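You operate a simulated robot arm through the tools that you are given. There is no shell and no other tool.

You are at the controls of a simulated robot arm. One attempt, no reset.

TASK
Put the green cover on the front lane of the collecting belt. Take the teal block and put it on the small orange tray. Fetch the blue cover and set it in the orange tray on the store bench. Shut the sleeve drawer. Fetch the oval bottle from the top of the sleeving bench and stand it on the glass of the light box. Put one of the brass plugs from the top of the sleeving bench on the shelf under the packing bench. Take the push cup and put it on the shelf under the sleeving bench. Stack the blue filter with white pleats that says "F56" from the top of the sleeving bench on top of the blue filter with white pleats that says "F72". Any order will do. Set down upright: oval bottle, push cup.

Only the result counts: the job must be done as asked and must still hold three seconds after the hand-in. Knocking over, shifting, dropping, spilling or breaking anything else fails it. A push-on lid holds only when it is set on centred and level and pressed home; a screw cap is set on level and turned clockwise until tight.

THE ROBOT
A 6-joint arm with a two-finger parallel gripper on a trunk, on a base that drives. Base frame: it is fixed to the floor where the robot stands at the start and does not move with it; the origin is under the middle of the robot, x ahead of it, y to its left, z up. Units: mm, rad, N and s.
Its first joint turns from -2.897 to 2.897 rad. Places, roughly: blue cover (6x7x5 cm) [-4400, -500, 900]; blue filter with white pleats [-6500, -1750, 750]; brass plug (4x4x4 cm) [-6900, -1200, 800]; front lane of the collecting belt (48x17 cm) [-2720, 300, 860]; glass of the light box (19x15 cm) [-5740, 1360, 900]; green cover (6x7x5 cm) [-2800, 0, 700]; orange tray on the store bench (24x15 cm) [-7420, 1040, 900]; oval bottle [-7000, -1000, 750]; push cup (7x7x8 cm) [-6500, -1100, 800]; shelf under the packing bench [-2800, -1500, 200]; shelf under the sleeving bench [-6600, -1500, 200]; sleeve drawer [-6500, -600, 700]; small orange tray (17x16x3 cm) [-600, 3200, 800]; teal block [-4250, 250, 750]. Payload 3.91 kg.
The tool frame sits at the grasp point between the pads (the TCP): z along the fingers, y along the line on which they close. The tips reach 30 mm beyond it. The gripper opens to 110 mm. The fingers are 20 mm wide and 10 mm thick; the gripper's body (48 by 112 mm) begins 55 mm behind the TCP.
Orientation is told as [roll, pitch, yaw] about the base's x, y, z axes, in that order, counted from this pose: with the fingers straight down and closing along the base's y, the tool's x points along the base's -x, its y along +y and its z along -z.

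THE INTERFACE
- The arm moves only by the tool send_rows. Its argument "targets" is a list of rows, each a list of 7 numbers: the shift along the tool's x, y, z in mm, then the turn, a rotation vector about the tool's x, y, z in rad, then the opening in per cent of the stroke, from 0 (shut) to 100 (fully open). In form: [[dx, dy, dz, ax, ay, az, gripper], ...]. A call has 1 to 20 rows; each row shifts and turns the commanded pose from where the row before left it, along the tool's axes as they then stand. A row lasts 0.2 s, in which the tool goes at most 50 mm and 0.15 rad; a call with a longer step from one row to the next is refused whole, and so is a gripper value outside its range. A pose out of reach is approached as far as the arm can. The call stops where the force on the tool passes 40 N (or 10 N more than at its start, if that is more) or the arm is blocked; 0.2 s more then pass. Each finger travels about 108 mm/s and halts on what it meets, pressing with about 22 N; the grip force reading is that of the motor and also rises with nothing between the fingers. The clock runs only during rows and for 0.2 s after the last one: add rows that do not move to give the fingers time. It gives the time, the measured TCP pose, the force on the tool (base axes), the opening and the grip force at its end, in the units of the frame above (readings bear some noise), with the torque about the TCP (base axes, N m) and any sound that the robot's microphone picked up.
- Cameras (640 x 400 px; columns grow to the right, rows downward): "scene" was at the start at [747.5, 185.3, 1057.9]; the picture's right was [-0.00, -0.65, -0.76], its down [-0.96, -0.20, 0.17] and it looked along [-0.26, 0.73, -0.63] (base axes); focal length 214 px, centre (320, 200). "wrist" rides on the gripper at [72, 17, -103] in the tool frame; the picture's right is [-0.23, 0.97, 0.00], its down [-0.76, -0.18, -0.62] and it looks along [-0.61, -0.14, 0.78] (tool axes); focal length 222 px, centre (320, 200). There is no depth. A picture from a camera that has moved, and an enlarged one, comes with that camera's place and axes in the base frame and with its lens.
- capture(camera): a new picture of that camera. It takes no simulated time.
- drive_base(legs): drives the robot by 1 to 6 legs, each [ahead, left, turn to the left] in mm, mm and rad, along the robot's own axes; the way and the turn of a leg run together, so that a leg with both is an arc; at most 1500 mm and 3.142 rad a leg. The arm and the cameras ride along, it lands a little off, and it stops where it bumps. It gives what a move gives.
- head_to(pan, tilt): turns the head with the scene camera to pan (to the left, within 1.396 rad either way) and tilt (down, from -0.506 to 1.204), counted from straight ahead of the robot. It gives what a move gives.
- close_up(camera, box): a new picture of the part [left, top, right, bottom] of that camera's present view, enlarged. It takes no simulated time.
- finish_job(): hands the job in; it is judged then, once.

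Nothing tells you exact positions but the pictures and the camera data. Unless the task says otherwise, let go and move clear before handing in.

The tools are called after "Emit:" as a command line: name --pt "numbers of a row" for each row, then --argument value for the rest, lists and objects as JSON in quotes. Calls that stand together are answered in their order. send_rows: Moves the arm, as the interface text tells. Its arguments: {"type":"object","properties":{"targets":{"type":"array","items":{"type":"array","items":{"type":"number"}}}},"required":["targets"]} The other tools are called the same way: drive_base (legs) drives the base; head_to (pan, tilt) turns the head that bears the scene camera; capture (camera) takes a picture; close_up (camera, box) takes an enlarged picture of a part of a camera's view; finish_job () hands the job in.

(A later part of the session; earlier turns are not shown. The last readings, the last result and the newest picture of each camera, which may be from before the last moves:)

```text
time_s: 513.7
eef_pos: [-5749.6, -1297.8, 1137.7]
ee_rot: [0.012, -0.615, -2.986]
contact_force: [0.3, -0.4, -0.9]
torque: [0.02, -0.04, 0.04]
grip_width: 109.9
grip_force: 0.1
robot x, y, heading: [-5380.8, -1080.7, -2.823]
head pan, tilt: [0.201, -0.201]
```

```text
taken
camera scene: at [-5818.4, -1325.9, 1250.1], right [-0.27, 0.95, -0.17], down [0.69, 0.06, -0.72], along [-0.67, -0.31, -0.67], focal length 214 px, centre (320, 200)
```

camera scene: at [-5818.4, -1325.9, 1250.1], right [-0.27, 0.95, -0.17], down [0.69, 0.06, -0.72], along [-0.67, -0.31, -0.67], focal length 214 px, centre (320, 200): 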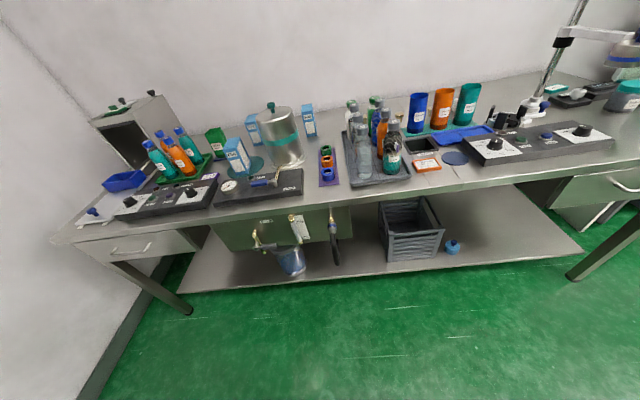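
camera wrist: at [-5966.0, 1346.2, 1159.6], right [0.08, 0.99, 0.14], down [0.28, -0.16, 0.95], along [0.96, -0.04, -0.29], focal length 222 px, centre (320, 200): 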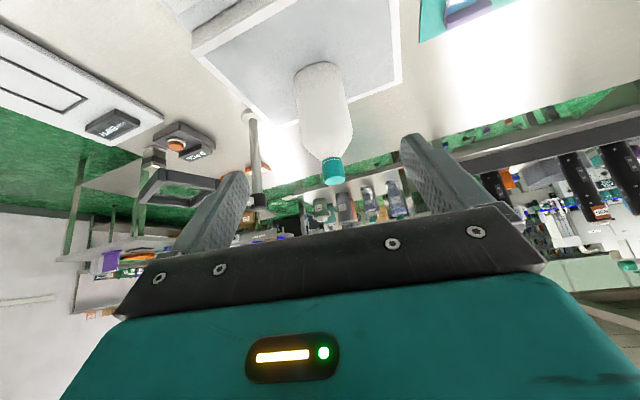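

Emit:
close_up --camera "scene" --box '[180, 80, 340, 180]'

Emit:
close_up --camera "scene" --box '[210, 110, 290, 160]'

```text
4.00 times, centred on (260, 130) of scene
camera zoom: at [-5818.4, -1325.9, 1250.1], right [-0.27, 0.95, -0.17], down [0.69, 0.06, -0.72], along [-0.67, -0.31, -0.67], focal length 858 px, centre (560, 480)
```

zoom: 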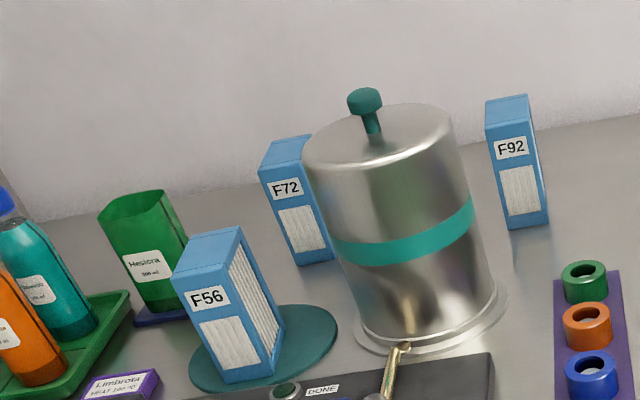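

```text
8.00 times, centred on (250, 135) of scene
camera zoom: at [-5818.4, -1325.9, 1250.1], right [-0.27, 0.95, -0.17], down [0.69, 0.06, -0.72], along [-0.67, -0.31, -0.67], focal length 1716 px, centre (880, 720)
```

zoom: 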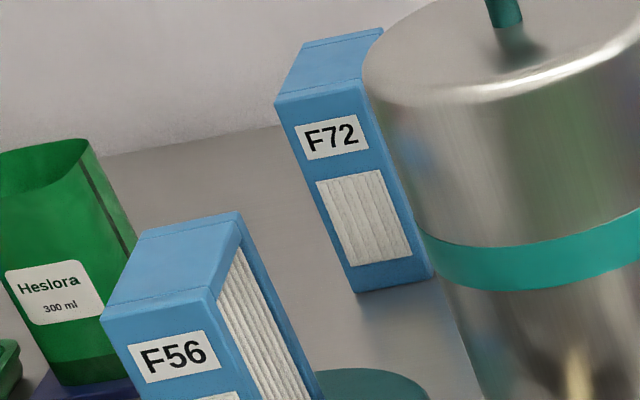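

F56 stands on the teal round mat in front, F72 behind it beside the steel pot. I'll move closer to them.

Emit:
drive_base --legs '[[0, 330, -0.035], [480, 0, 0]]'

Emit:
head_to --pan 0 --tilt 0

Emit:
capture --camera "scene"

```text
time_s: 518.4
eef_pos: [-6120.0, -1744.1, 1136.9]
ee_rot: [0.013, -0.614, -3.016]
contact_force: [0.7, 0.0, 0.3]
torque: [0.01, 0.01, -0.01]
grip_width: 109.8
grip_force: 0.0
robot x, y, heading: [-5743.0, -1535.3, -2.857]
head pan, tilt: [0.201, -0.201]
```

```text
time_s: 519.1
eef_pos: [-6118.3, -1744.4, 1137.7]
ee_rot: [0.011, -0.614, -3.017]
contact_force: [-0.6, 0.4, 0.6]
torque: [0.01, 0.03, 0.01]
grip_width: 109.9
grip_force: 0.1
robot x, y, heading: [-5743.2, -1539.4, -2.857]
head pan, tilt: [0.0, 0.0]
```

```text
taken
camera scene: at [-6182.1, -1752.5, 1233.1], right [-0.13, 0.99, -0.01], down [0.81, 0.1, -0.58], along [-0.57, -0.08, -0.82], focal length 214 px, centre (320, 200)
```

scene: 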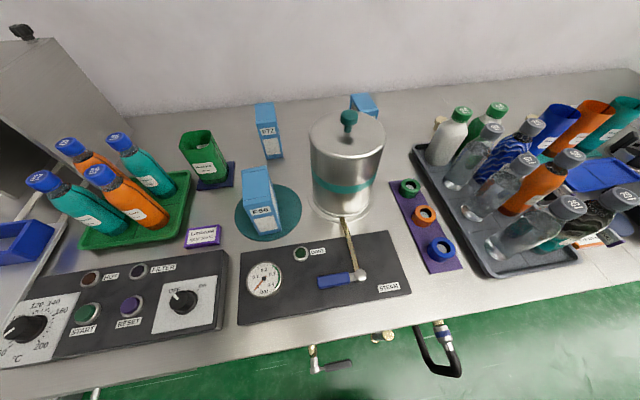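

I'll point the tool down and extend over the filters for a look from above.

Emit:
send_rows --pt "0 0 -20 0 0.15 0 100" --pt "0 0 -20 0 0.15 0 100" --pt "0 0 0 0 0.15 0 100" --pt "0 0 0 0 0.15 0 100" --pt "0 0 0 0 0.014 -0.14 100" --pt "-45 0 0 0 0 0 100" --pt "-45 0 0 0 0 0 100" --pt "-45 10 0 0 0 0 100" --pt "-45 10 0 0 0 0 100" --pt "-45 10 0 0 0 0 100"

Emit:
head_to --pan 0 --tilt 0.1

Emit:
capture --camera "scene"

```text
time_s: 521.3
eef_pos: [-6308.1, -1828.3, 1175.7]
ee_rot: [0.009, -0.003, -2.87]
contact_force: [1.1, 0.3, 0.7]
torque: [-0.05, 0.1, 0.01]
grip_width: 110.0
grip_force: 0.1
robot x, y, heading: [-5739.6, -1542.8, -2.853]
head pan, tilt: [0.0, 0.0]
```

```text
time_s: 522.0
eef_pos: [-6306.7, -1827.7, 1173.8]
ee_rot: [0.008, -0.002, -2.869]
contact_force: [0.1, 0.3, 0.0]
torque: [0.03, 0.02, -0.01]
grip_width: 109.9
grip_force: 0.1
robot x, y, heading: [-5744.2, -1541.8, -2.86]
head pan, tilt: [0.0, 0.099]
```

```text
taken
camera scene: at [-6401.2, -1856.0, 1212.0], right [-0.27, 0.96, -0.01], down [0.96, 0.27, 0.1], along [0.1, 0.02, -1.0], focal length 214 px, centre (320, 200)
```

scene: 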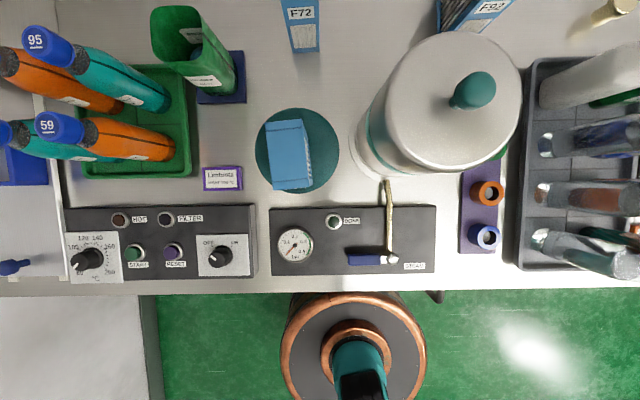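

Emit:
close_up --camera "scene" --box '[240, 90, 352, 160]'

Emit:
close_up --camera "scene" --box '[240, 130, 352, 200]'

Emit:
close_up --camera "scene" --box '[250, 0, 362, 70]'

Emit:
head_to --pan 0 --tilt -0.4

Emit:
capture --camera "scene"

```text
5.71 times, centred on (296, 125) of scene
camera zoom: at [-6401.2, -1856.0, 1212.0], right [-0.27, 0.96, -0.01], down [0.96, 0.27, 0.1], along [0.1, 0.02, -1.0], focal length 1226 px, centre (457, 629)
```

zoom: 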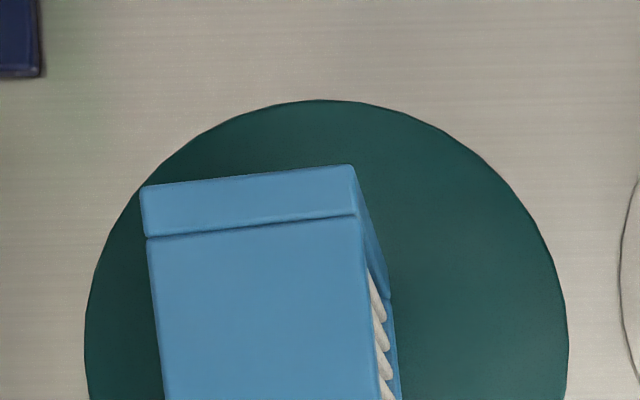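

```text
5.71 times, centred on (296, 165) of scene
camera zoom: at [-6401.2, -1856.0, 1212.0], right [-0.27, 0.96, -0.01], down [0.96, 0.27, 0.1], along [0.1, 0.02, -1.0], focal length 1226 px, centre (457, 400)
```

zoom: 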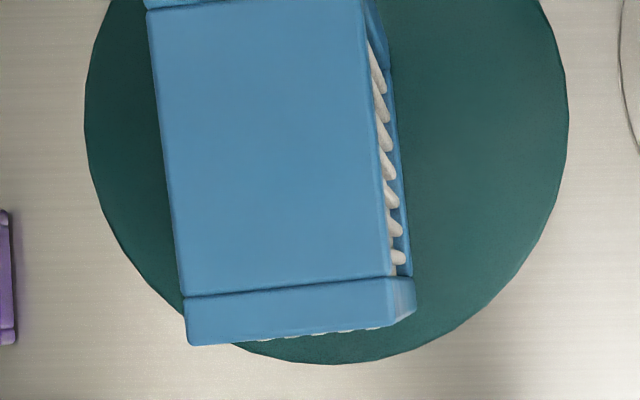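

```text
5.71 times, centred on (306, 35) of scene
camera zoom: at [-6401.2, -1856.0, 1212.0], right [-0.27, 0.96, -0.01], down [0.96, 0.27, 0.1], along [0.1, 0.02, -1.0], focal length 1226 px, centre (400, 1143)
```

zoom: 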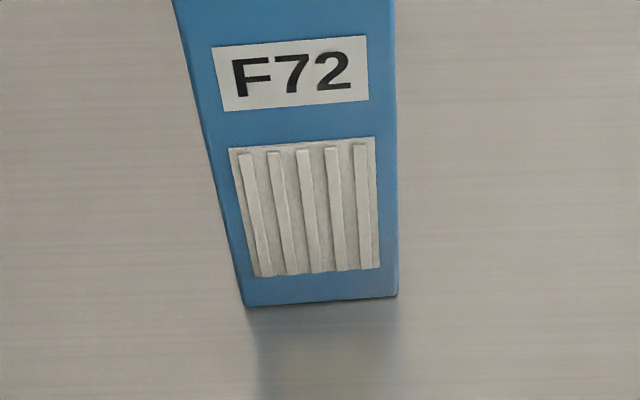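

```text
time_s: 522.9
eef_pos: [-6306.1, -1828.3, 1173.3]
ee_rot: [0.01, -0.002, -2.872]
contact_force: [0.1, 0.1, 0.6]
torque: [-0.01, 0.02, -0.03]
grip_width: 109.9
grip_force: 0.0
robot x, y, heading: [-5741.3, -1540.6, -2.854]
head pan, tilt: [0.0, -0.4]
```

```text
taken
camera scene: at [-6441.7, -1867.0, 1230.9], right [-0.27, 0.96, -0.01], down [0.89, 0.24, -0.39], along [-0.37, -0.11, -0.92], focal length 214 px, centre (320, 200)
```

scene: 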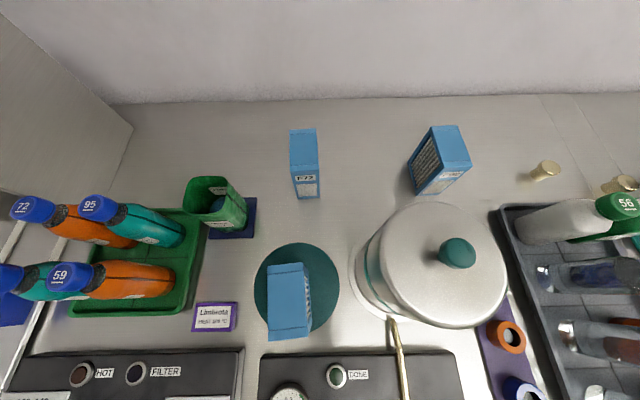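

F56 is about 55×102×92 mm, centred near [-6420, -1914], long side pointing to the wall; F72 stands behind at about [-6667, -1962]. I'll drive closer and align above F56.

Emit:
drive_base --legs '[[115, 125, 0]]'

Emit:
head_to --pan 0 --tilt 0.3

Emit:
capture --camera "scene"

```text
time_s: 524.4
eef_pos: [-6387.8, -1975.4, 1174.1]
ee_rot: [0.009, -0.002, -2.877]
contact_force: [-1.2, -1.2, 0.4]
torque: [0.0, 0.01, -0.03]
grip_width: 109.9
grip_force: 0.1
robot x, y, heading: [-5822.8, -1690.4, -2.862]
head pan, tilt: [0.0, -0.4]
```

```text
time_s: 525.5
eef_pos: [-6388.4, -1975.7, 1175.0]
ee_rot: [0.008, -0.002, -2.877]
contact_force: [-0.7, -0.1, 1.1]
torque: [0.04, -0.01, 0.0]
grip_width: 109.8
grip_force: 0.0
robot x, y, heading: [-5820.9, -1693.2, -2.858]
head pan, tilt: [0.0, 0.3]
```

```text
taken
camera scene: at [-6464.3, -1997.3, 1210.6], right [-0.26, 0.97, -0.01], down [0.92, 0.25, 0.29], along [0.29, 0.07, -0.96], focal length 214 px, centre (320, 200)
```

scene: 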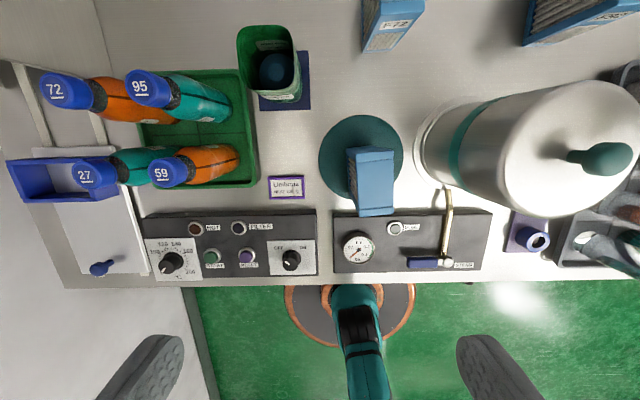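

Emit:
send_rows --pt "-5 -22 35 0 0 -0.05 100" --pt "-5 -22 35 0 0 -0.053 100" --pt "-5 -23 35 0 0 0 100" --pt "0 0 45 0 0 0 100"

Emit:
head_to --pan 0 --tilt 0.45

Emit:
capture --camera "scene"

Emit:
capture --camera "wrist"

```text
time_s: 526.5
eef_pos: [-6420.9, -1918.4, 1021.7]
ee_rot: [0.008, -0.003, -2.774]
contact_force: [-0.6, 0.4, 0.6]
torque: [-0.01, 0.01, 0.02]
grip_width: 109.8
grip_force: 0.1
robot x, y, heading: [-5822.7, -1688.1, -2.864]
head pan, tilt: [0.0, 0.3]
```

```text
time_s: 527.2
eef_pos: [-6422.5, -1918.8, 1020.9]
ee_rot: [0.01, -0.005, -2.772]
contact_force: [-0.6, -0.4, -0.6]
torque: [-0.04, -0.01, 0.01]
grip_width: 110.1
grip_force: 0.0
robot x, y, heading: [-5824.4, -1693.1, -2.866]
head pan, tilt: [0.0, 0.45]
```

```text
taken
camera scene: at [-6482.0, -1943.4, 1058.5], right [-0.36, 0.93, -0.01], down [0.84, 0.33, 0.43], along [0.41, 0.15, -0.9], focal length 214 px, centre (320, 200)
```

scene: 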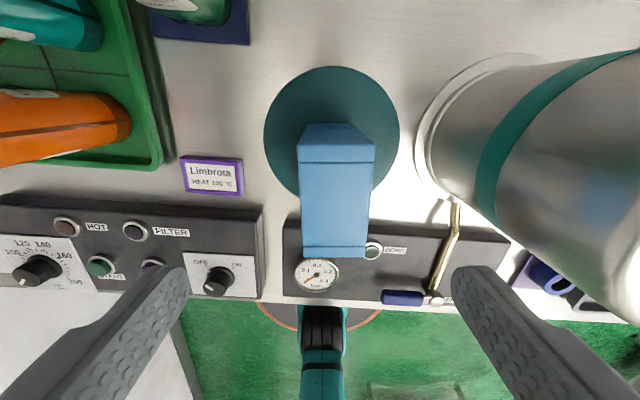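

```text
taken
camera wrist: at [-6347.7, -1906.4, 1124.0], right [0.14, -0.99, 0.01], down [-0.77, -0.1, 0.62], along [-0.62, -0.09, -0.78], focal length 222 px, centre (320, 200)
```

wrist: 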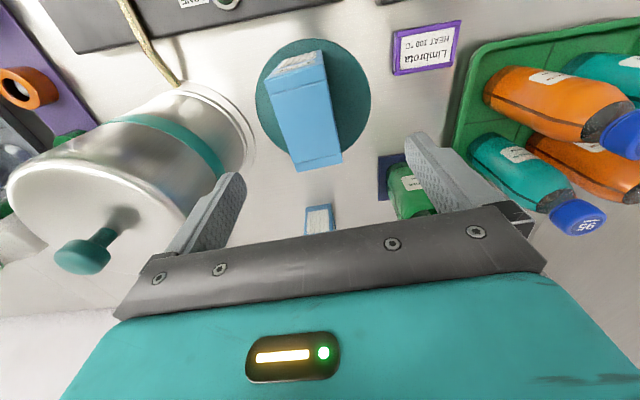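

Aligned in yaw; a shift of about 11 mm to the right centres it. I'll descend around F56.

Emit:
send_rows --pt "0 -5.5 40 0 0 0 100" --pt "0 -5.5 40 0 0 0 100" --pt "0 0 40 0 0 0 100"

Emit:
capture --camera "scene"

Emit:
capture --camera "wrist"

```text
time_s: 528.0
eef_pos: [-6426.3, -1909.1, 900.2]
ee_rot: [0.008, -0.004, -2.774]
contact_force: [0.5, 1.0, 0.3]
torque: [-0.04, 0.0, -0.01]
grip_width: 110.1
grip_force: 0.0
robot x, y, heading: [-5820.7, -1686.4, -2.857]
head pan, tilt: [0.0, 0.45]
```

```text
taken
camera scene: at [-6486.9, -1934.2, 937.2], right [-0.36, 0.93, -0.01], down [0.84, 0.33, 0.43], along [0.41, 0.15, -0.9], focal length 214 px, centre (320, 200)
```

scene: 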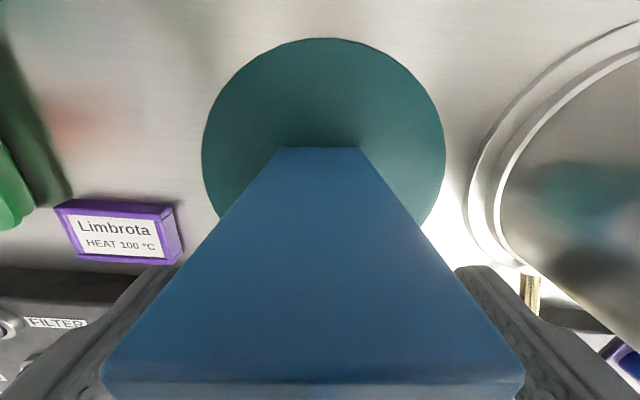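

```text
taken
camera wrist: at [-6352.5, -1897.2, 1002.5], right [0.14, -0.99, 0.01], down [-0.77, -0.1, 0.62], along [-0.62, -0.09, -0.78], focal length 222 px, centre (320, 200)
```

wrist: 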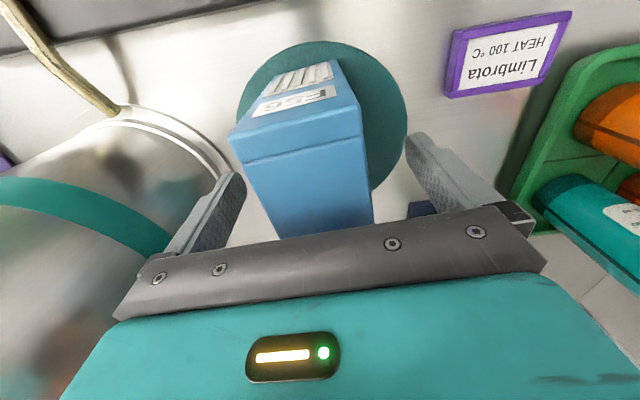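

Centred. I'll tilt the head up out of the way, then descend the rest and grip.

Emit:
head_to --pan 0 --tilt -0.5

Emit:
send_rows --pt "0 0 25 0 0 0 100" --pt "0 0 20 0 0 0 100" --pt "0 0 0 0 0 0 75" --pt "0 0 0 0 0 0 55" --pt "0 0 0 0 0 0 35" --pt "0 0 0 0 0 0 35"

Emit:
capture --camera "wrist"

```text
time_s: 529.2
eef_pos: [-6427.1, -1908.7, 900.1]
ee_rot: [0.009, -0.003, -2.773]
contact_force: [-1.0, -0.1, -0.2]
torque: [0.02, -0.01, 0.02]
grip_width: 109.8
grip_force: 0.0
robot x, y, heading: [-5820.6, -1693.8, -2.862]
head pan, tilt: [0.0, -0.499]
```

```text
time_s: 529.7
eef_pos: [-6427.8, -1909.8, 870.5]
ee_rot: [0.009, -0.011, -2.773]
contact_force: [3.9, 2.7, 13.8]
torque: [0.22, 0.01, -0.02]
grip_width: 110.0
grip_force: 0.1
robot x, y, heading: [-5823.8, -1690.8, -2.868]
head pan, tilt: [0.0, -0.499]
stopped in row 2: the force on the tool passed its limit at 50 N (the readings are from after the stop); the commanded pose is now the measured one
```

```text
taken
camera wrist: at [-6352.9, -1896.8, 972.5], right [0.14, -0.99, 0.01], down [-0.77, -0.1, 0.63], along [-0.62, -0.1, -0.78], focal length 222 px, centre (320, 200)
```

wrist: 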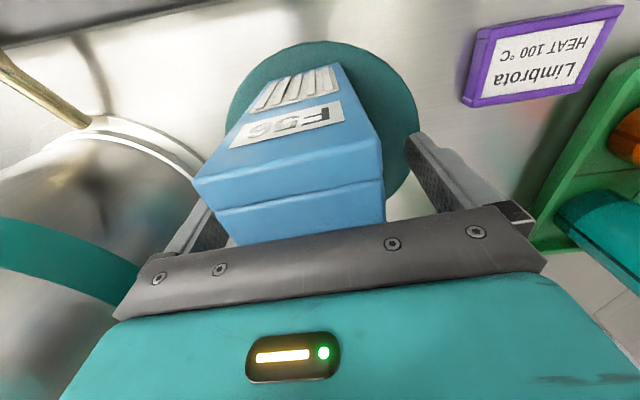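

The palm met the filter's top (so it is about 120 mm tall). I'll raise 3 mm and close here.

Emit:
send_rows --pt "0 0 -4 0 0 0 100" --pt "0 0 0 0 0 0 75" --pt "0 0 0 0 0 0 55" --pt "0 0 0 0 0 0 35" --pt "0 0 0 0 0 0 35" --pt "0 0 0 0 0 0 35"

Emit:
capture --camera "wrist"

```text
time_s: 531.1
eef_pos: [-6427.8, -1908.7, 873.8]
ee_rot: [0.01, -0.009, -2.773]
contact_force: [-0.5, -0.7, 1.0]
torque: [-0.02, 0.03, 0.03]
grip_width: 49.7
grip_force: 22.3
robot x, y, heading: [-5825.6, -1686.8, -2.858]
head pan, tilt: [0.0, -0.499]
```

```text
taken
camera wrist: at [-6353.6, -1897.6, 975.8], right [0.14, -0.99, 0.01], down [-0.77, -0.1, 0.63], along [-0.62, -0.09, -0.78], focal length 222 px, centre (320, 200)
```

wrist: 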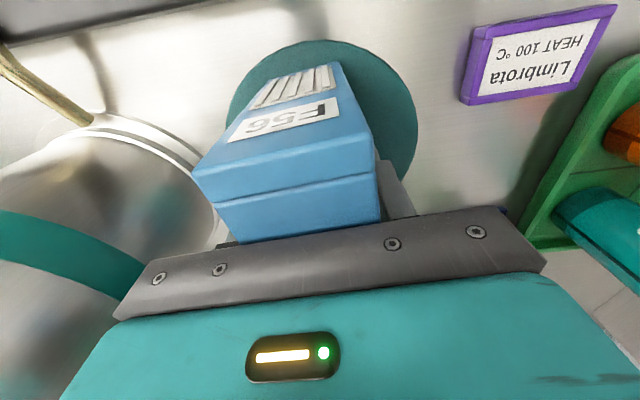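

Gripped F56 at 50 mm. I'll lift it straight up and look at F72 again from here.

Emit:
send_rows --pt "0 0 -15 0 0 0 35" --pt "0 0 -40 0 0 0 35" --pt "0 0 -45 0 0 0 35" --pt "0 0 -45 0 0 0 35" --pt "0 0 -45 0 0 0 35" --pt "0 0 -45 0 0 0 35"

Emit:
head_to --pan 0 --tilt -0.3

Emit:
capture --camera "scene"

Emit:
close_up --camera "scene" --box '[240, 160, 400, 260]'

```text
time_s: 532.5
eef_pos: [-6427.0, -1903.2, 1110.4]
ee_rot: [0.009, -0.008, -2.773]
contact_force: [0.3, 0.0, -1.5]
torque: [0.02, -0.03, -0.01]
grip_width: 49.6
grip_force: 22.7
robot x, y, heading: [-5820.8, -1689.8, -2.861]
head pan, tilt: [0.0, -0.499]
```

```text
time_s: 533.3
eef_pos: [-6426.6, -1904.1, 1109.3]
ee_rot: [0.009, -0.008, -2.772]
contact_force: [0.9, -0.2, -1.7]
torque: [-0.01, 0.02, -0.01]
grip_width: 49.6
grip_force: 21.7
robot x, y, heading: [-5828.6, -1690.4, -2.858]
head pan, tilt: [0.0, -0.3]
```

```text
taken
camera scene: at [-6549.3, -1952.9, 1161.5], right [-0.36, 0.93, -0.01], down [0.89, 0.34, -0.3], along [-0.28, -0.12, -0.95], focal length 214 px, centre (320, 200)
```

scene: 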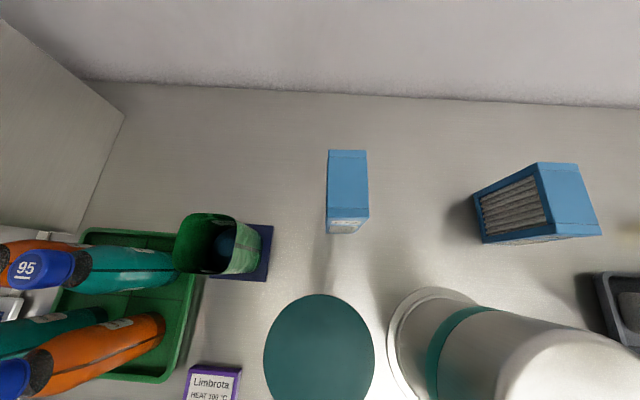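

```text
4.00 times, centred on (320, 210) of scene
camera zoom: at [-6549.3, -1952.9, 1161.5], right [-0.36, 0.93, -0.01], down [0.89, 0.34, -0.3], along [-0.28, -0.12, -0.95], focal length 858 px, centre (320, 160)
```

zoom: 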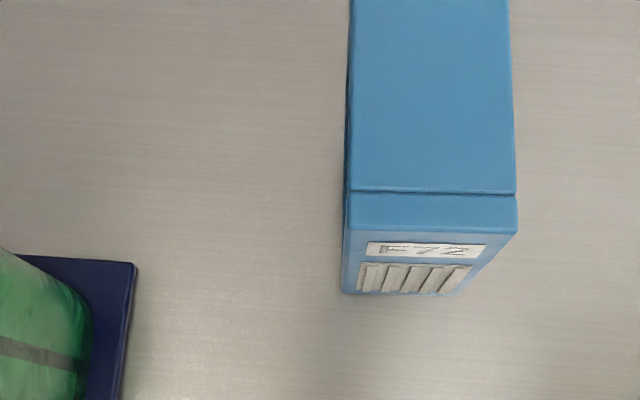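

F72 stands clear, nearly parallel to the tool. I'll advance partway so the camera is right above F72 for an accurate fix.

Emit:
send_rows --pt "-40 -12 0 0 0 0.015 35" --pt "-40 -12 0 0 0 0.015 35" --pt "-30 -6 0 0 0 0 35"

Emit:
head_to --pan 0 --tilt 0.0

Emit:
capture --camera "scene"

Emit:
close_up --camera "scene" --box '[240, 150, 400, 250]'

```text
time_s: 534.1
eef_pos: [-6540.5, -1917.4, 1109.0]
ee_rot: [0.009, -0.01, -2.804]
contact_force: [1.3, 0.3, -1.3]
torque: [-0.02, 0.05, 0.02]
grip_width: 50.1
grip_force: 22.3
robot x, y, heading: [-5823.1, -1689.2, -2.865]
head pan, tilt: [0.0, -0.3]
```

```text
time_s: 534.9
eef_pos: [-6540.0, -1918.2, 1108.1]
ee_rot: [0.009, -0.009, -2.804]
contact_force: [-0.2, -0.4, -1.7]
torque: [0.04, -0.01, -0.02]
grip_width: 49.8
grip_force: 21.6
robot x, y, heading: [-5826.7, -1690.5, -2.866]
head pan, tilt: [0.0, 0.0]
```

```text
taken
camera scene: at [-6640.7, -1954.4, 1148.4], right [-0.33, 0.94, -0.01], down [0.94, 0.33, -0.01], along [-0.01, -0.01, -1.0], focal length 214 px, centre (320, 200)
```

scene: 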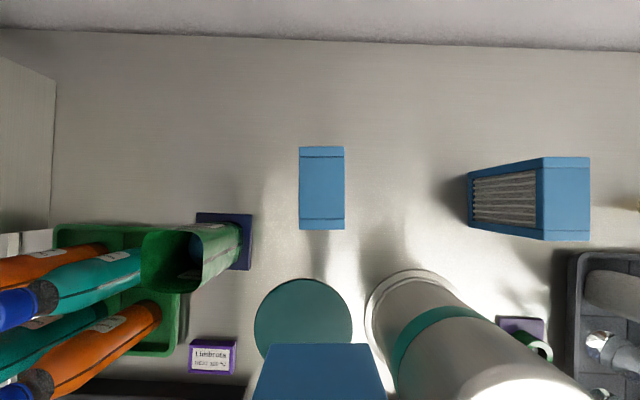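

```text
4.00 times, centred on (320, 200) of scene
camera zoom: at [-6640.7, -1954.4, 1148.4], right [-0.33, 0.94, -0.01], down [0.94, 0.33, -0.01], along [-0.01, -0.01, -1.0], focal length 858 px, centre (320, 200)
```

zoom: 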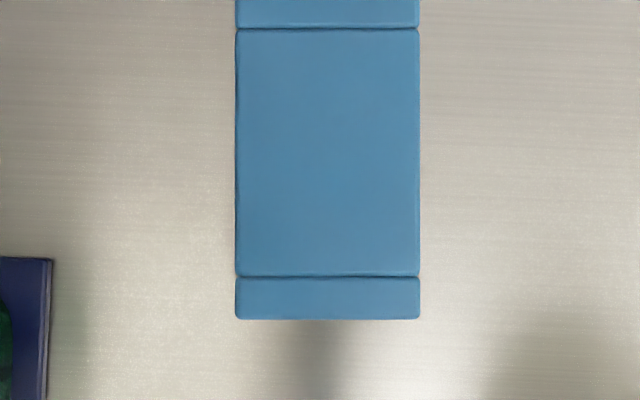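

An excellent fix: F72's top is 50×89 mm at z≈918, centre near [-6654, -1959], parallel to the tool. I'll move forward 133 mm so F56 is right above it.

Emit:
send_rows --pt "-34 0 0 0 0 0 35" --pt "-34 -1 0 0 0 0 35" --pt "-34 0 0 0 0 0 35" --pt "-31 0 0 0 0 0 35" --pt "0 0 30 0 0 0 35" --pt "0 0 30 0 0 0 35" --pt "0 0 20 0 0 0 35"

Emit:
capture --camera "wrist"

Emit:
head_to --pan 0 --tilt 0.5

Emit:
capture --camera "scene"

```text
time_s: 536.5
eef_pos: [-6666.3, -1956.6, 1028.1]
ee_rot: [0.008, -0.009, -2.804]
contact_force: [0.1, 0.2, 0.2]
torque: [-0.05, 0.0, 0.0]
grip_width: 49.8
grip_force: 21.9
robot x, y, heading: [-5822.1, -1689.2, -2.865]
head pan, tilt: [0.0, 0.0]
```

```text
taken
camera wrist: at [-6591.4, -1948.5, 1131.5], right [0.11, -0.99, 0.01], down [-0.77, -0.08, 0.63], along [-0.62, -0.08, -0.78], focal length 222 px, centre (320, 200)
```

wrist: 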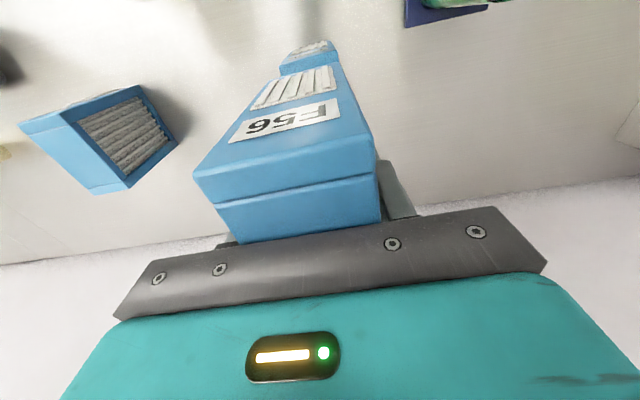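

```text
time_s: 537.4
eef_pos: [-6666.6, -1958.8, 1029.6]
ee_rot: [0.008, -0.01, -2.805]
contact_force: [-0.1, -0.5, -1.2]
torque: [-0.02, -0.01, 0.0]
grip_width: 49.9
grip_force: 22.2
robot x, y, heading: [-5824.6, -1688.4, -2.866]
head pan, tilt: [0.0, 0.499]
```

```text
taken
camera scene: at [-6723.0, -1980.1, 1068.2], right [-0.33, 0.94, -0.01], down [0.83, 0.3, 0.47], along [0.45, 0.15, -0.88], focal length 214 px, centre (320, 200)
```

scene: 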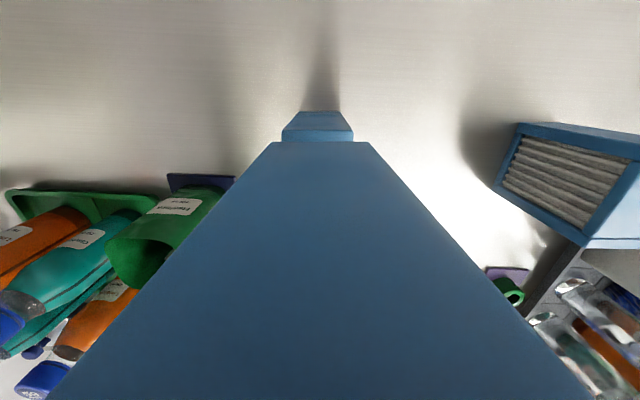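

F56 is aligned over F72 within about 2 mm both ways. Lowering slowly onto it.

Emit:
send_rows --pt "0 0 15 0 0 0 35" --pt "0 0 12 0 0 0 35" --pt "0 0 5 0 0 0 35"

Emit:
capture --camera "scene"

Emit:
send_rows --pt "0 0 2 0 0 0 35" --pt "0 0 2 0 0 0 35"

Emit:
send_rows --pt "0 0 2 0 0 0 35" --pt "0 0 1 0 0 0 35"

```text
time_s: 538.2
eef_pos: [-6667.2, -1959.9, 999.2]
ee_rot: [0.008, -0.01, -2.805]
contact_force: [-0.9, 0.4, -1.7]
torque: [0.0, 0.01, 0.01]
grip_width: 49.6
grip_force: 21.9
robot x, y, heading: [-5824.5, -1689.2, -2.864]
head pan, tilt: [0.0, 0.499]
```

```text
taken
camera scene: at [-6723.8, -1981.6, 1037.4], right [-0.33, 0.94, -0.01], down [0.83, 0.3, 0.47], along [0.45, 0.15, -0.88], focal length 214 px, centre (320, 200)
```

scene: 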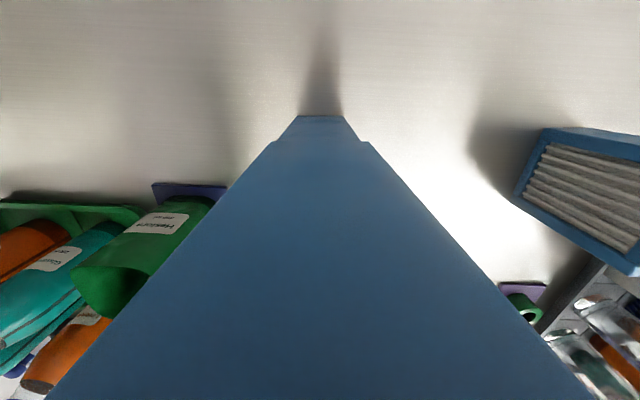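

```text
time_s: 538.8
eef_pos: [-6666.4, -1959.8, 992.9]
ee_rot: [0.009, -0.009, -2.804]
contact_force: [-0.5, -0.3, -2.0]
torque: [-0.01, 0.0, 0.0]
grip_width: 49.8
grip_force: 21.7
robot x, y, heading: [-5822.1, -1688.3, -2.86]
head pan, tilt: [0.0, 0.499]
```

```text
time_s: 539.4
eef_pos: [-6666.7, -1960.7, 991.4]
ee_rot: [0.01, -0.01, -2.803]
contact_force: [-0.4, 1.0, -1.9]
torque: [0.0, -0.03, -0.03]
grip_width: 50.2
grip_force: 22.0
robot x, y, heading: [-5822.4, -1690.2, -2.864]
head pan, tilt: [0.0, 0.499]
```

Emit:
send_rows --pt "0 0 1.5 0 0 0 35" --pt "0 0 1.5 0 0 0 35"

Emit:
send_rows --pt "0 0 1.5 0 0 0 35" --pt "0 0 1.5 0 0 0 35"

```text
time_s: 540.0
eef_pos: [-6665.6, -1960.2, 987.5]
ee_rot: [0.009, -0.009, -2.804]
contact_force: [-1.6, 1.1, 4.9]
torque: [0.21, 0.12, 0.02]
grip_width: 50.0
grip_force: 21.9
robot x, y, heading: [-5823.7, -1689.1, -2.869]
head pan, tilt: [0.0, 0.499]
```

```text
time_s: 540.6
eef_pos: [-6666.7, -1961.0, 985.2]
ee_rot: [0.009, -0.009, -2.804]
contact_force: [-2.6, 0.0, 19.8]
torque: [0.47, 0.17, 0.03]
grip_width: 50.0
grip_force: 22.0
robot x, y, heading: [-5825.2, -1687.4, -2.863]
head pan, tilt: [0.0, 0.499]
```

Contact. I relieve 1 mm, open and go straight up.

Emit:
send_rows --pt "0 0 -1 0 0 0 35" --pt "0 0 0 0 0 0 52" --pt "0 0 0 0 0 0 62" --pt "0 0 0 0 0 0 75" --pt "0 0 0 0 0 0 75" --pt "0 0 -15 0 0 0 75" --pt "0 0 -30 0 0 0 75" --pt "0 0 -45 0 0 0 75" --pt "0 0 -45 0 0 0 75"

Emit:
capture --camera "scene"

Emit:
capture --camera "wrist"

```text
time_s: 542.6
eef_pos: [-6663.9, -1958.5, 1120.0]
ee_rot: [0.009, -0.01, -2.805]
contact_force: [-0.2, -0.6, 0.2]
torque: [0.02, 0.01, -0.02]
grip_width: 82.4
grip_force: 0.1
robot x, y, heading: [-5818.8, -1692.7, -2.866]
head pan, tilt: [0.0, 0.499]
```

```text
taken
camera scene: at [-6721.8, -1980.1, 1159.4], right [-0.33, 0.94, -0.01], down [0.83, 0.3, 0.47], along [0.45, 0.15, -0.88], focal length 214 px, centre (320, 200)
```

scene: 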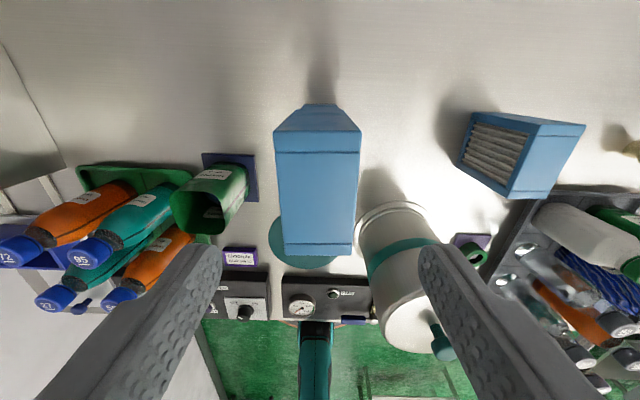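

```text
taken
camera wrist: at [-6590.4, -1948.6, 1223.2], right [0.11, -0.99, 0.01], down [-0.77, -0.08, 0.63], along [-0.62, -0.08, -0.78], focal length 222 px, centre (320, 200)
```

wrist: 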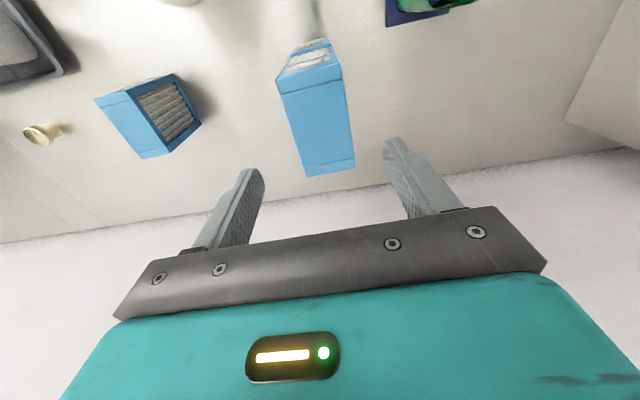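

F56 now sits squarely on F72. Next a brass plug: I'll strafe right along the bench at height toward the plugs behind the cups.

Emit:
drive_base --legs '[[0, -690, 0]]'

Emit:
head_to --pan 0 --tilt 0.0

Emit:
capture --camera "scene"

Emit:
close_up --camera "scene" --box '[240, 120, 400, 220]'

```text
time_s: 546.4
eef_pos: [-6856.8, -1312.6, 1119.8]
ee_rot: [0.008, -0.008, -2.782]
contact_force: [0.4, 0.9, -1.1]
torque: [0.0, -0.02, 0.01]
grip_width: 82.6
grip_force: 0.0
robot x, y, heading: [-6020.1, -1025.2, -2.844]
head pan, tilt: [0.0, 0.499]
```

```text
time_s: 547.3
eef_pos: [-6856.5, -1311.8, 1120.5]
ee_rot: [0.008, -0.008, -2.782]
contact_force: [-0.5, 0.5, -0.1]
torque: [-0.02, 0.01, 0.01]
grip_width: 82.5
grip_force: 0.1
robot x, y, heading: [-6023.3, -1027.9, -2.837]
head pan, tilt: [0.0, 0.0]
```

```text
taken
camera scene: at [-6955.9, -1351.5, 1160.5], right [-0.35, 0.94, -0.01], down [0.94, 0.35, -0.01], along [0.0, -0.01, -1.0], focal length 214 px, centre (320, 200)
```

scene: 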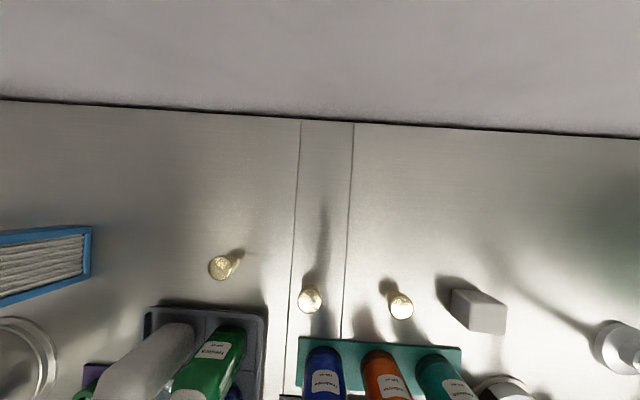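

```text
4.00 times, centred on (320, 170) of scene
camera zoom: at [-6955.9, -1351.5, 1160.5], right [-0.35, 0.94, -0.01], down [0.94, 0.35, -0.01], along [0.0, -0.01, -1.0], focal length 858 px, centre (320, 320)
```

zoom: 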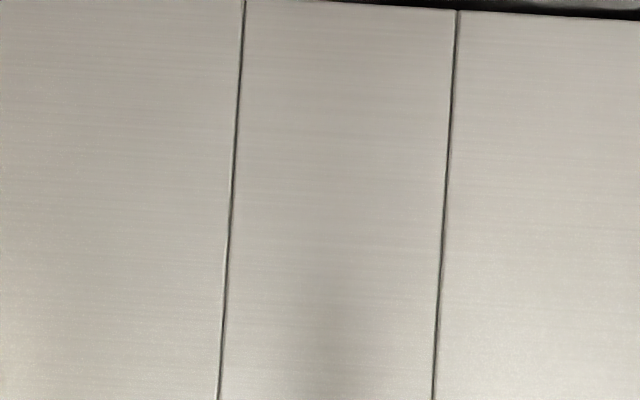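

Emit:
close_up --camera "scene" --box '[180, 230, 276, 290]'

Emit:
close_up --camera "scene" --box '[280, 270, 440, 370]'

```text
6.67 times, centred on (228, 260) of scene
camera zoom: at [-6955.9, -1351.5, 1160.5], right [-0.35, 0.94, -0.01], down [0.94, 0.35, -0.01], along [0.0, -0.01, -1.0], focal length 1430 px, centre (933, -200)
```

zoom: 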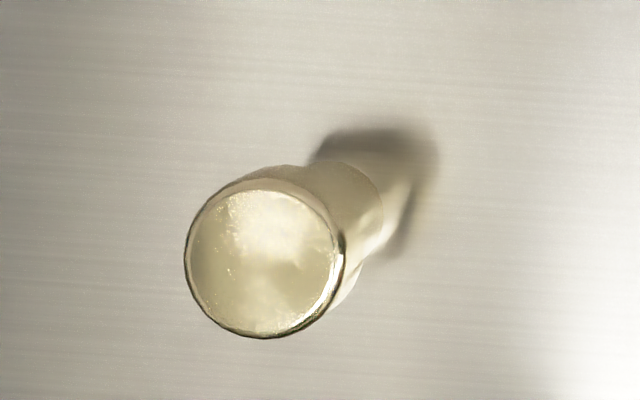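

```text
4.00 times, centred on (360, 320) of scene
camera zoom: at [-6955.9, -1351.5, 1160.5], right [-0.35, 0.94, -0.01], down [0.94, 0.35, -0.01], along [0.0, -0.01, -1.0], focal length 858 px, centre (160, -280)
```

zoom: 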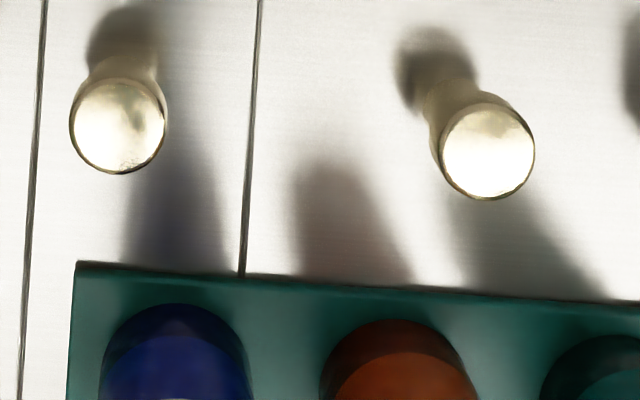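

The plugs are mushroom-shaped, about 35 mm wide on top. I want to hold one upright with a pitched tool (for reaching under the packing bench), so I'll test a sideways lean of the tool in the air here.

Emit:
send_rows --pt "20 0 0 0 0 0.138 60" --pt "20 0 0 0 0 0.138 60" --pt "0 0 0 0 0 0.138 60" --pt "0 0 0 0 0 0.138 60" --pt "0 0 0 0 0 0.138 60" --pt "0 0 0 0 0 0.138 60" --pt "0 0 0 0 0 0.138 60" --pt "0 0 0 0 0 0.138 60" --pt "0 0 0 0 0 0.138 60" --pt "0 0 0 0 0 0.138 60" --pt "0 0 0 0 0 0.138 60" --pt "0 0 0 0 0 0.138 60" --pt "0 0 0 0 -0.15 0 60" --pt "0 0 0 0 -0.15 0 60" --pt "0 0 0 0 -0.15 0 60" --pt "0 0 0 0 -0.15 0 60"

Emit:
capture --camera "wrist"

Emit:
capture --camera "scene"

```text
time_s: 550.7
eef_pos: [-6818.6, -1300.4, 1121.5]
ee_rot: [0.011, -0.592, 1.836]
contact_force: [-0.1, 0.0, 1.3]
torque: [-0.03, 0.0, -0.04]
grip_width: 66.1
grip_force: 0.1
robot x, y, heading: [-6018.9, -1027.7, -2.842]
head pan, tilt: [0.0, 0.0]
```

```text
taken
camera wrist: at [-6802.1, -1417.7, 1165.8], right [-0.99, -0.08, 0.14], down [0.1, 0.32, 0.94], along [-0.12, 0.94, -0.31], focal length 222 px, centre (320, 200)
```

wrist: 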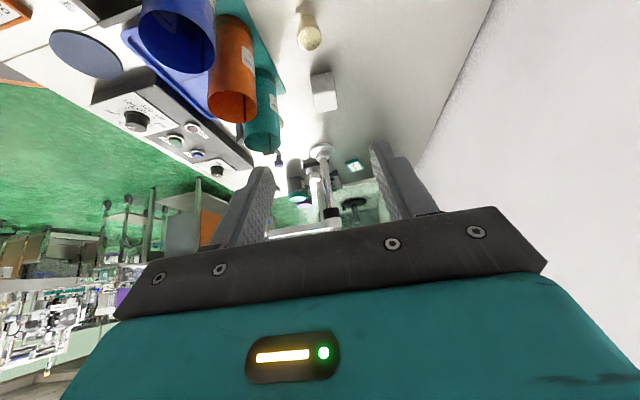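

```text
taken
camera scene: at [-6832.6, -1234.8, 1214.6], right [0.96, 0.27, -0.01], down [0.22, -0.8, -0.56], along [-0.16, 0.54, -0.83], focal length 214 px, centre (320, 200)
```

scene: 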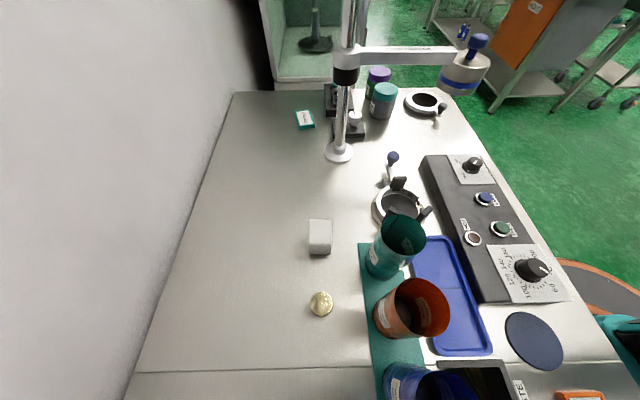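

The sideways lean works and the right-hand plug is straight ahead. I'll reduce the lean slightly and go to a pre-grasp point.

Emit:
send_rows --pt "0 0 0 0 0.09 0 60" --pt "7.4 -0.3 39 0 0 0 60" --pt "7.4 -0.3 39 0 0 0 60" --pt "7.4 -0.3 39 0 0 0 60" --pt "7.4 -0.3 39 0 0 0 60"

Emit:
head_to --pan 0 --tilt 0.4

Emit:
capture --camera "scene"

Emit:
capture --camera "wrist"

```text
time_s: 551.9
eef_pos: [-6833.0, -1253.0, 968.9]
ee_rot: [0.011, -0.501, 1.839]
contact_force: [-0.1, 0.6, 0.1]
torque: [-0.06, 0.02, 0.02]
grip_width: 66.2
grip_force: 0.0
robot x, y, heading: [-6018.9, -1024.4, -2.843]
head pan, tilt: [0.0, 0.0]
```

```text
time_s: 552.8
eef_pos: [-6832.3, -1252.1, 968.9]
ee_rot: [0.01, -0.499, 1.838]
contact_force: [0.6, -0.2, 0.5]
torque: [-0.01, 0.01, 0.01]
grip_width: 66.2
grip_force: 0.1
robot x, y, heading: [-6021.1, -1025.5, -2.842]
head pan, tilt: [0.0, 0.4]
```

```text
taken
camera scene: at [-6841.0, -1209.3, 1035.7], right [0.96, 0.27, -0.01], down [0.27, -0.96, -0.1], along [-0.03, 0.1, -0.99], focal length 214 px, centre (320, 200)
```

scene: 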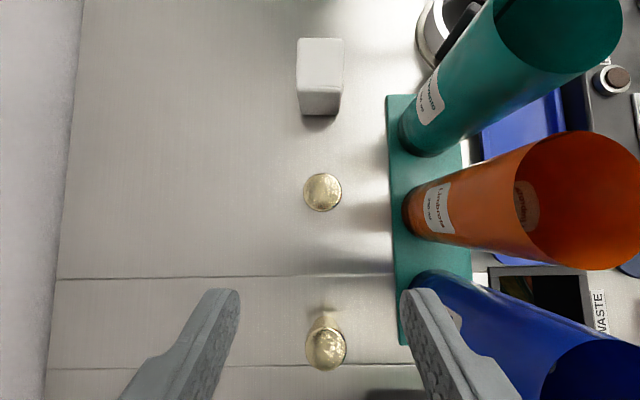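

```text
taken
camera wrist: at [-6817.4, -1365.7, 1024.4], right [-0.99, -0.07, 0.12], down [0.08, 0.41, 0.91], along [-0.11, 0.91, -0.4], focal length 222 px, centre (320, 200)
```

wrist: 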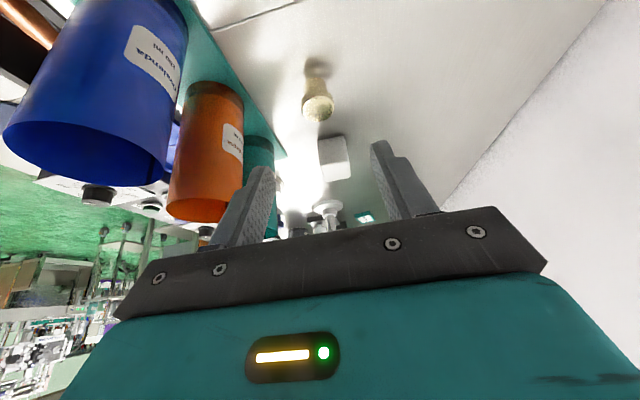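

Emit:
send_rows --pt "0 -1 40 0 0 0 60" --pt "0 -1.5 40 0 0 0 60" --pt "0 -1 35 0 0 0 60"

Emit:
capture --camera "scene"

Emit:
capture --camera "wrist"

```text
time_s: 553.6
eef_pos: [-6842.1, -1201.4, 867.1]
ee_rot: [0.009, -0.502, 1.84]
contact_force: [1.4, 0.4, 0.3]
torque: [-0.02, 0.02, -0.01]
grip_width: 66.0
grip_force: 0.1
robot x, y, heading: [-6019.9, -1024.5, -2.841]
head pan, tilt: [0.0, 0.4]
```

```text
taken
camera scene: at [-6850.0, -1157.9, 935.5], right [0.96, 0.27, -0.01], down [0.27, -0.96, -0.1], along [-0.03, 0.09, -0.99], focal length 214 px, centre (320, 200)
```

scene: 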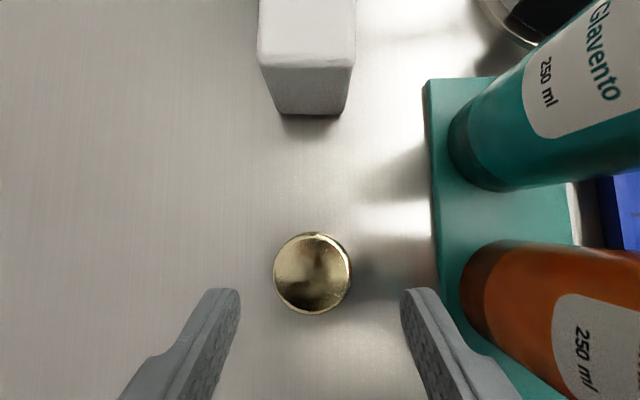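

```text
taken
camera wrist: at [-6826.4, -1314.3, 924.2], right [-0.99, -0.07, 0.12], down [0.08, 0.41, 0.91], along [-0.11, 0.91, -0.4], focal length 222 px, centre (320, 200)
```

wrist: 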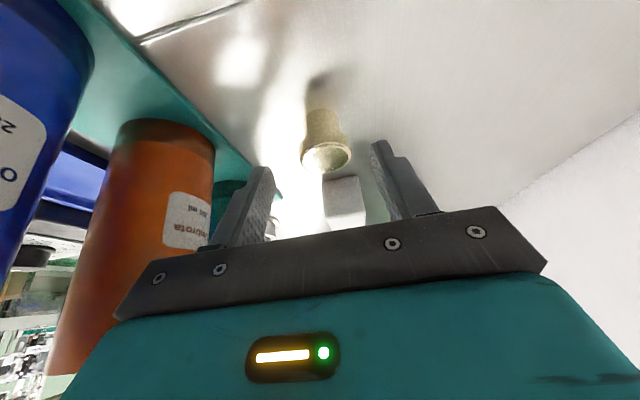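

The plug is about 40 mm tall with its rim at the top. I'll go in the last 38 mm and close.

Emit:
send_rows --pt "-0.7 0 20 0 0 0 60" --pt "-0.7 0 18 0 0 0 60" --pt "0 0 0 0 0 0 40" --pt "0 0 0 0 0 0 25" --pt "0 0 0 0 0 0 18" --pt "0 0 0 0 0 0 18"

Emit:
capture --camera "scene"

Emit:
capture --camera "wrist"

```text
time_s: 555.0
eef_pos: [-6847.1, -1181.8, 835.9]
ee_rot: [0.008, -0.5, 1.838]
contact_force: [1.0, 0.4, 0.4]
torque: [-0.03, 0.01, 0.03]
grip_width: 36.5
grip_force: 22.4
robot x, y, heading: [-6021.7, -1025.9, -2.839]
head pan, tilt: [0.0, 0.4]
```

```text
taken
camera scene: at [-6855.6, -1137.3, 903.9], right [0.96, 0.27, -0.01], down [0.27, -0.96, -0.1], along [-0.03, 0.09, -0.99], focal length 214 px, centre (320, 200)
```

scene: 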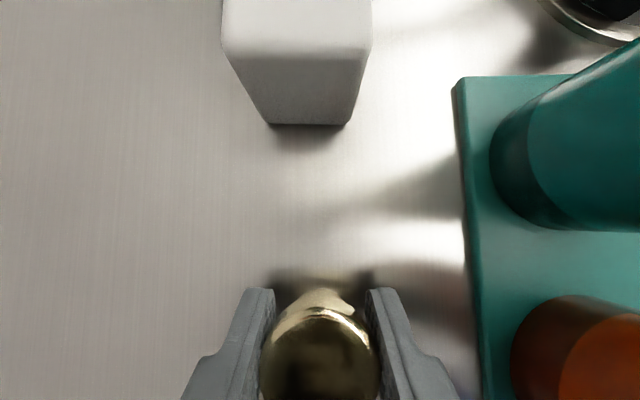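

```text
taken
camera wrist: at [-6832.0, -1293.7, 892.6], right [-0.99, -0.07, 0.12], down [0.08, 0.41, 0.91], along [-0.11, 0.91, -0.4], focal length 222 px, centre (320, 200)
```

wrist: 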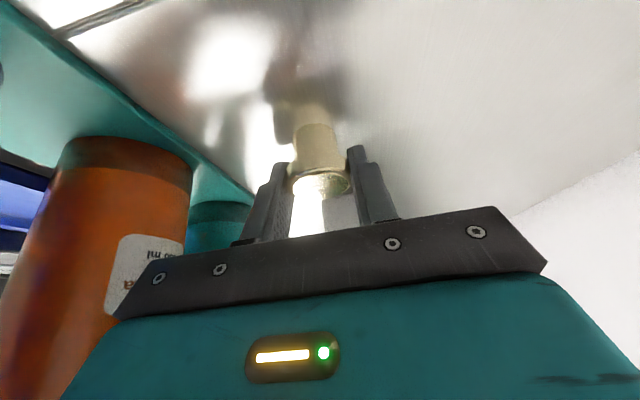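

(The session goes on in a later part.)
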